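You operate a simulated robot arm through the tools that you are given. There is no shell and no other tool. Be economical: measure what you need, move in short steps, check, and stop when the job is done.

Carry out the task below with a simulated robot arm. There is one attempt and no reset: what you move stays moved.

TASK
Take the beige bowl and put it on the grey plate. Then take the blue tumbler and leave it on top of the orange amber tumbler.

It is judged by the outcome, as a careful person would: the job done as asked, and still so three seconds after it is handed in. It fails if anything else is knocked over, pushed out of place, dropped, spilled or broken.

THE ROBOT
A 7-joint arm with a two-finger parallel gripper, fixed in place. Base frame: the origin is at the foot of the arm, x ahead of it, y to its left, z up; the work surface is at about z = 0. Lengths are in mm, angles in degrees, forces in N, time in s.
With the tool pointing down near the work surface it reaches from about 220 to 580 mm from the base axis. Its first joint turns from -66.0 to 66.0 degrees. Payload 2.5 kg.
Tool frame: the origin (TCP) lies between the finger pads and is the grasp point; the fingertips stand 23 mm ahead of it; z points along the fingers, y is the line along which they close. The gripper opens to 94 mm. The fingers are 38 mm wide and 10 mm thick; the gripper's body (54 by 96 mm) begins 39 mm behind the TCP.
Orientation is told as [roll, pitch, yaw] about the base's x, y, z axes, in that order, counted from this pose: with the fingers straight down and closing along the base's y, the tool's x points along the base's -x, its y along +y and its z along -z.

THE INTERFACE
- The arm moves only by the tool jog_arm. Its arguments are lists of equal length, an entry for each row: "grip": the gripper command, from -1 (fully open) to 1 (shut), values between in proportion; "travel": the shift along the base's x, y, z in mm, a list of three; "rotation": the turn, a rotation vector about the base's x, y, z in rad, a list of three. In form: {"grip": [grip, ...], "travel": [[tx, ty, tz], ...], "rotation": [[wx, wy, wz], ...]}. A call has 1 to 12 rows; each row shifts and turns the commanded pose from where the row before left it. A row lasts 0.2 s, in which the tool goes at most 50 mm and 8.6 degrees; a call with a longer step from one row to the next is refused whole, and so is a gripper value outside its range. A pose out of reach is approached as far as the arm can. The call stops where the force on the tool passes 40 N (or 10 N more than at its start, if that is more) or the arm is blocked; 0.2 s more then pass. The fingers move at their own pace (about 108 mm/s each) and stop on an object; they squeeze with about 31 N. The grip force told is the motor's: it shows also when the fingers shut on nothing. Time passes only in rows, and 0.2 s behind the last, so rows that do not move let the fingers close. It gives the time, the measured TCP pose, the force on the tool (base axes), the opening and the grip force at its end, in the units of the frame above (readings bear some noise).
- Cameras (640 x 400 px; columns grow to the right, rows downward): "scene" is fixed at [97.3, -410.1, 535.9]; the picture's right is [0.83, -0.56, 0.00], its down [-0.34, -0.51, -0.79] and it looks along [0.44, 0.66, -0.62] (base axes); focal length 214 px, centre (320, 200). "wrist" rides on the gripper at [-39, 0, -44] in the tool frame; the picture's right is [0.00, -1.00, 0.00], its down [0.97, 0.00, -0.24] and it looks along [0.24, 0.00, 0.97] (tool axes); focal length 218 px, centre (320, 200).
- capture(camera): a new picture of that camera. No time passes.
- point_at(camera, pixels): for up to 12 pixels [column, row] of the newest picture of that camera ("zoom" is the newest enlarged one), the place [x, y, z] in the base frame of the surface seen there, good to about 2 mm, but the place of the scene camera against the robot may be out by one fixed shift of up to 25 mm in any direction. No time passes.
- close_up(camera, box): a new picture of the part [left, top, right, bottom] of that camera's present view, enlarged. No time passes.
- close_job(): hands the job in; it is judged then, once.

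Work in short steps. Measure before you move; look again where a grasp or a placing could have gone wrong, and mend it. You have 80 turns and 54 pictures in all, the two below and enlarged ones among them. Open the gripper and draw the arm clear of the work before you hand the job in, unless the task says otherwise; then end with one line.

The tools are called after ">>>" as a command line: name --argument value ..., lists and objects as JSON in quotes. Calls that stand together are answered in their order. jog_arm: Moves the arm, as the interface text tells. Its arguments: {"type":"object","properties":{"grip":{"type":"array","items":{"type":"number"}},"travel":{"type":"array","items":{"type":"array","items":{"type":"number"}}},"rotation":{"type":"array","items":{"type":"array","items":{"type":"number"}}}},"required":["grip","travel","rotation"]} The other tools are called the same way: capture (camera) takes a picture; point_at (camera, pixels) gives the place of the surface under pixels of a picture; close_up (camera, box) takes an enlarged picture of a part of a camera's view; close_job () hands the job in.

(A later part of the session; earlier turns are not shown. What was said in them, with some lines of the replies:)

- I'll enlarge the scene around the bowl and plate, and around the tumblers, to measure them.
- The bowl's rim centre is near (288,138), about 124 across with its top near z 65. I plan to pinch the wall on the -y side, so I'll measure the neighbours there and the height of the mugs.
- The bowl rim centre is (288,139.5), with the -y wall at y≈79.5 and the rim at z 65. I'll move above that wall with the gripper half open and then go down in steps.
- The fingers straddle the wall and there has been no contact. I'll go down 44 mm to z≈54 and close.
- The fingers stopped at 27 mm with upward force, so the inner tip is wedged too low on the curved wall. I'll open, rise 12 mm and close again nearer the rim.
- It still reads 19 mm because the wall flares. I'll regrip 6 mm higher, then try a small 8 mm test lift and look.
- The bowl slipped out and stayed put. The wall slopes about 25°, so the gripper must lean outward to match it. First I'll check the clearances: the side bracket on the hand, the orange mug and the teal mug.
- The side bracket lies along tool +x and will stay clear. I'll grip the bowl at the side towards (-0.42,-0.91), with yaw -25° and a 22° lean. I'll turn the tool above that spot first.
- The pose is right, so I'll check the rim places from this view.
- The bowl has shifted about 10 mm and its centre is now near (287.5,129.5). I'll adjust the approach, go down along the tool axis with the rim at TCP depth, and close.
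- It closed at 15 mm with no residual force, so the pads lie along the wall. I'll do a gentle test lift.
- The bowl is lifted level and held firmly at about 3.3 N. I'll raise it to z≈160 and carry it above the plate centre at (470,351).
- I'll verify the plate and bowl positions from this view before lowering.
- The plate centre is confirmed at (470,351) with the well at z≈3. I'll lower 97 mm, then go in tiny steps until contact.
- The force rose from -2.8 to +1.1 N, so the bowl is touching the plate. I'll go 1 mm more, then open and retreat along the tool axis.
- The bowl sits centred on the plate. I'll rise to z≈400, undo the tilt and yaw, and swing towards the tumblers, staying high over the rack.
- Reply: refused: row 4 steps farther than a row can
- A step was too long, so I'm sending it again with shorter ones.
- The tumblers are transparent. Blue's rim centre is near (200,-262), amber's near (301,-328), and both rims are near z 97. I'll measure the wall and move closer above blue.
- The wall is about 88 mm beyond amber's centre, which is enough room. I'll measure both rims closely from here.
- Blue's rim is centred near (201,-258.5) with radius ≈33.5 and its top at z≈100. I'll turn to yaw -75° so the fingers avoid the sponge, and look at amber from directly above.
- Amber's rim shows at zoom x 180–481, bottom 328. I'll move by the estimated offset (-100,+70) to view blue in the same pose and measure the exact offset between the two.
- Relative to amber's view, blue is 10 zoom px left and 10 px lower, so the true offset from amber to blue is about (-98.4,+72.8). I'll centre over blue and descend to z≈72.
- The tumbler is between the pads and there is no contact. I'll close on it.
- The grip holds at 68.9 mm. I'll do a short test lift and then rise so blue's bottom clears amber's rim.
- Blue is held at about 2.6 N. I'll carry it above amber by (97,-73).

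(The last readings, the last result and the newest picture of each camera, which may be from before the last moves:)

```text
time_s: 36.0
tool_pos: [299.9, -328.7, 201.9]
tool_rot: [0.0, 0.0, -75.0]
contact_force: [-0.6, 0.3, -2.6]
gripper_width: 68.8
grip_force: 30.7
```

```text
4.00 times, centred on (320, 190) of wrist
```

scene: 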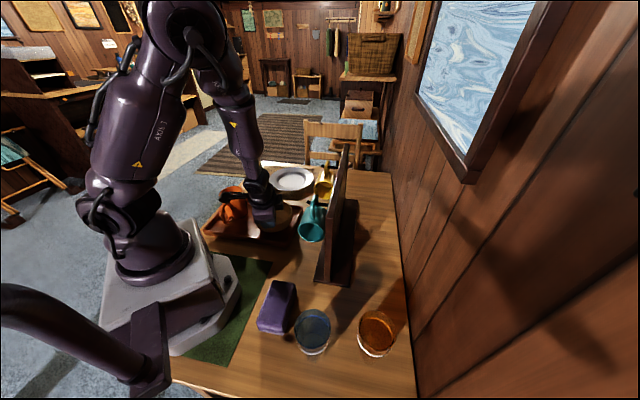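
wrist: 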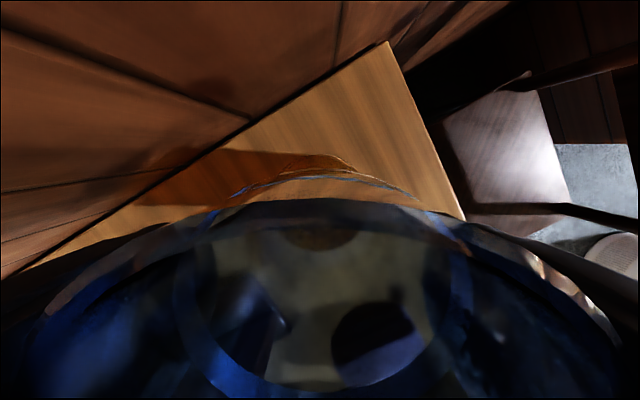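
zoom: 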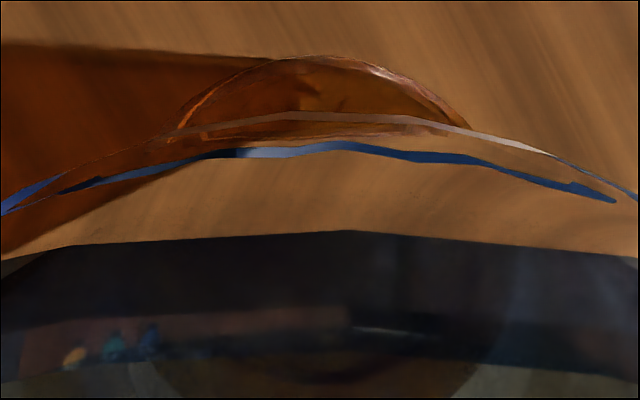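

Amber's far rim shows at px (321,154), which puts its centre within about 1 mm of the TCP. I'll make a small correction and lower towards contact.

>>> jog_arm --grip '[1, 1, 1, 1, 1, 1, 1]' --travel '[[-1, 0.5, -12], [0, 0, -10], [0, 0, -3], [0, 0, -2], [0, 0, -2], [0, 0, -2], [0, 0, 0]]' --rotation '[[0, 0, 0], [0, 0, 0], [0, 0, 0], [0, 0, 0], [0, 0, 0], [0, 0, 0], [0, 0, 0]]'

>>> close_up --camera "scene" --box '[310, 260, 430, 370]'

>>> close_up --camera "wrist" --box '[160, 110, 480, 310]'

```text
time_s: 37.6
tool_pos: [301.6, -329.4, 173.2]
tool_rot: [0.1, -0.1, -75.0]
contact_force: [-3.1, 2.9, 17.0]
gripper_width: 68.8
grip_force: 31.1
```

```text
3.64 times, centred on (370, 315) of scene
```

zoom: 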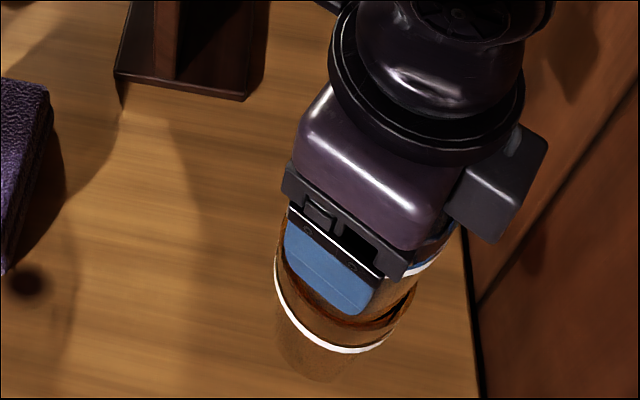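

```text
2.00 times, centred on (320, 210) of wrist
```

zoom: 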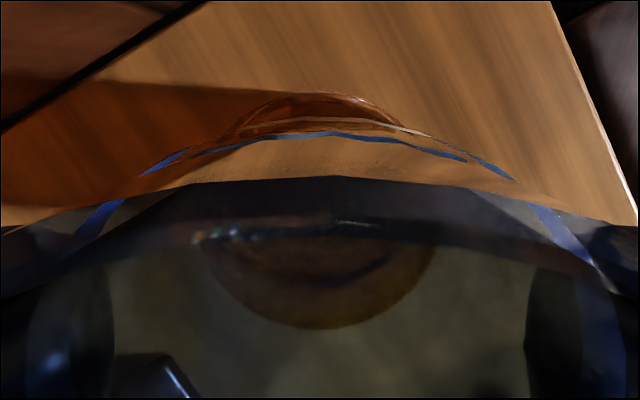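

Contact came at TCP z 173, with blue's base at amber's rim height (≈100) and about 17 N of pressing. I'll ease up 1.5 mm to unload, then read the force.

>>> jog_arm --grip '[1, 1, 1]' --travel '[[0, 0, 1.2], [0, 0, 0], [0, 0, 0]]' --rotation '[[0, 0, 0], [0, 0, 0], [0, 0, 0]]'

>>> close_up --camera "scene" --box '[340, 285, 400, 355]'

```text
time_s: 38.4
tool_pos: [300.7, -330.0, 173.2]
tool_rot: [-0.1, 0.0, -75.0]
contact_force: [2.5, -2.7, 7.9]
gripper_width: 68.9
grip_force: 31.2
```

```text
5.71 times, centred on (370, 320) of scene
```

zoom: 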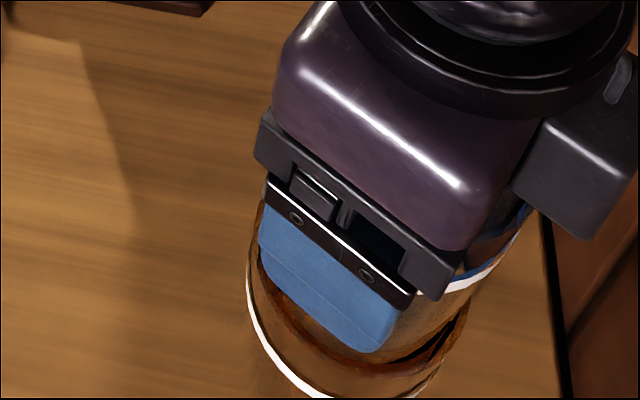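

I'll unload 0.6 mm more, then open only a few millimetres so the fingers still cage the tumbler, and see whether it stands.

>>> jog_arm --grip '[1, -0.5, -0.58, -0.58, -0.58]' --travel '[[0, 0, 0.6], [0, 0, 0], [0, 0, 0], [0, 0, 0], [0, 0, 0]]' --rotation '[[0, 0, 0], [0, 0, 0], [0, 0, 0], [0, 0, 0], [0, 0, 0]]'

>>> close_up --camera "wrist" --box '[160, 110, 480, 310]'

>>> close_up --camera "scene" --box '[310, 260, 430, 370]'

```text
time_s: 39.6
tool_pos: [300.7, -328.6, 171.6]
tool_rot: [0.0, 0.1, -75.1]
contact_force: [-0.7, 0.3, -0.3]
gripper_width: 74.4
grip_force: 0.1
```

```text
2.00 times, centred on (320, 210) of wrist
```

zoom: 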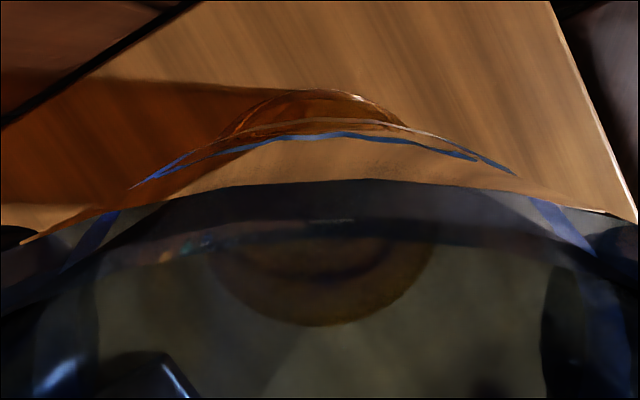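

```text
3.64 times, centred on (370, 315) of scene
```

zoom: 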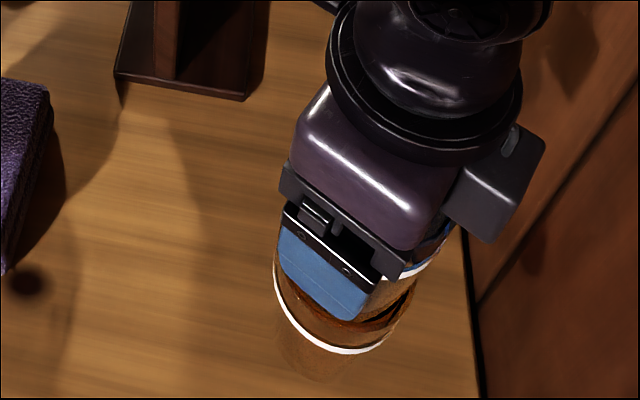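

It stands with no force on the tool. I'll open a bit more, wait, and compare for any tilt.

>>> jog_arm --grip '[-0.65, -0.7, -0.7, -0.7, -0.7]' --travel '[[0, 0, 0], [0, 0, 0], [0, 0, 0], [0, 0, 0], [0, 0, 0]]' --rotation '[[0, 0, 0], [0, 0, 0], [0, 0, 0], [0, 0, 0], [0, 0, 0]]'

>>> close_up --camera "wrist" --box '[160, 110, 480, 310]'

```text
time_s: 40.8
tool_pos: [300.2, -329.8, 172.3]
tool_rot: [0.0, 0.0, -75.0]
contact_force: [0.0, 0.1, 0.3]
gripper_width: 80.0
grip_force: 0.0
```

```text
2.00 times, centred on (320, 210) of wrist
```

zoom: 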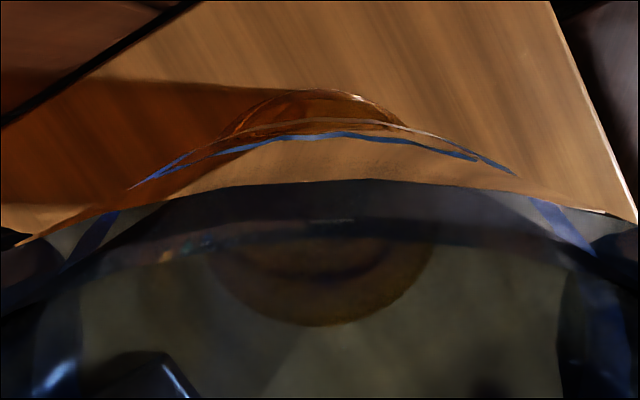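

The view is identical, so blue is standing still without the fingers. I'll open fully and withdraw straight up.

>>> jog_arm --grip '[-1, -1, -1, -1, -1, -1, -1]' --travel '[[0, 0, 0], [0, 0, 0], [0, 0, 15], [0, 0, 35], [0, 0, 40], [0, 0, 40], [0, 0, 0]]' --rotation '[[0, 0, 0], [0, 0, 0], [0, 0, 0], [0, 0, 0], [0, 0, 0], [0, 0, 0], [0, 0, 0]]'

>>> close_up --camera "scene" --box '[310, 250, 430, 370]'

>>> capture --camera "wrist"

```text
time_s: 42.4
tool_pos: [299.6, -330.2, 302.2]
tool_rot: [0.0, 0.0, -75.0]
contact_force: [-0.5, -0.5, 0.5]
gripper_width: 93.7
grip_force: 0.0
```

```text
3.33 times, centred on (370, 310) of scene
```

zoom: 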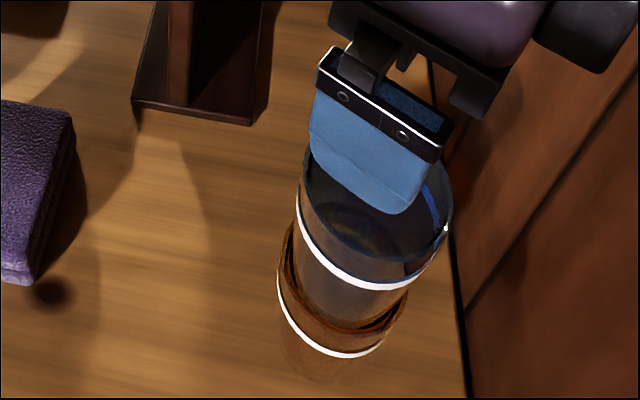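

```text
7 pictures are left
```

wrist: 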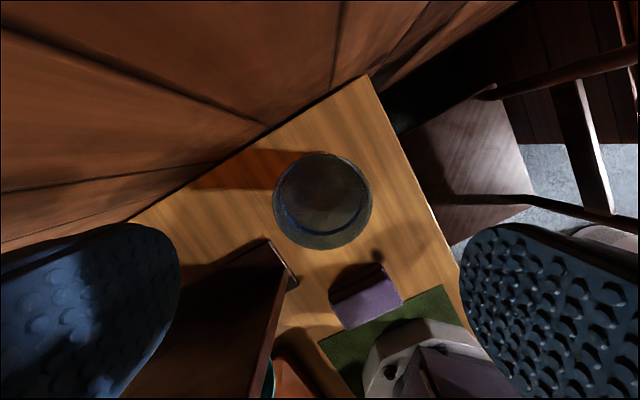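

Blue stands upright on amber. I'll raise the arm, move it clear, and take a last look.

>>> jog_arm --grip '[-1, -1, -1, -1, -1, -1, -1, -1, -1]' --travel '[[0, 0, 40], [0, 0, 40], [-5, 30, 20], [-10, 40, 0], [-10, 40, 0], [-5, 40, 0], [0, 40, 0], [0, 40, 0], [0, 0, 0]]' --rotation '[[0, 0, 0], [0, 0, 0], [0, 0, 0.14], [0, 0, 0.14], [0, 0, 0.14], [0, 0, 0.14], [0, 0, 0.14], [0, 0, 0.14], [0, 0, 0]]'

>>> capture --camera "scene"

>>> close_up --camera "scene" --box '[310, 250, 430, 370]'

```text
time_s: 44.4
tool_pos: [272.6, -97.2, 403.8]
tool_rot: [0.0, 0.1, -26.8]
contact_force: [0.5, -0.1, 0.2]
gripper_width: 94.1
grip_force: 0.1
```

```text
6 pictures are left
```

scene: 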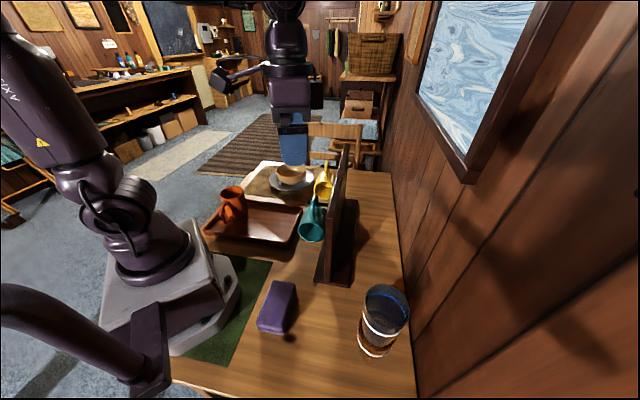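

```text
3.33 times, centred on (370, 310) of scene
```

zoom: 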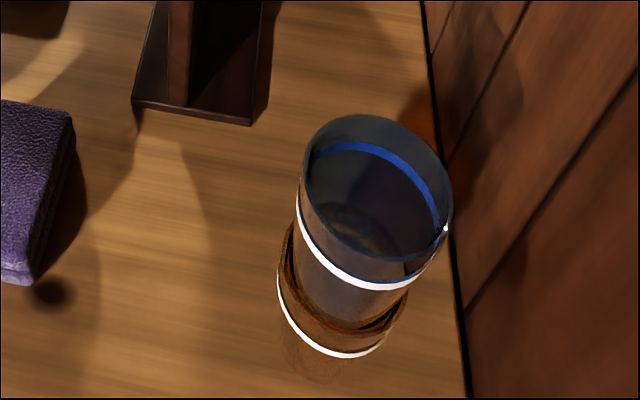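

The bowl is on the plate, blue stands on amber, nothing else has moved, and the arm is clear with the gripper open.

>>> close_job

```text
The job is handed in.
```

The beige bowl is on the grey plate and the blue tumbler is standing on top of the orange amber tumbler; nothing else was moved, and the job is handed in.
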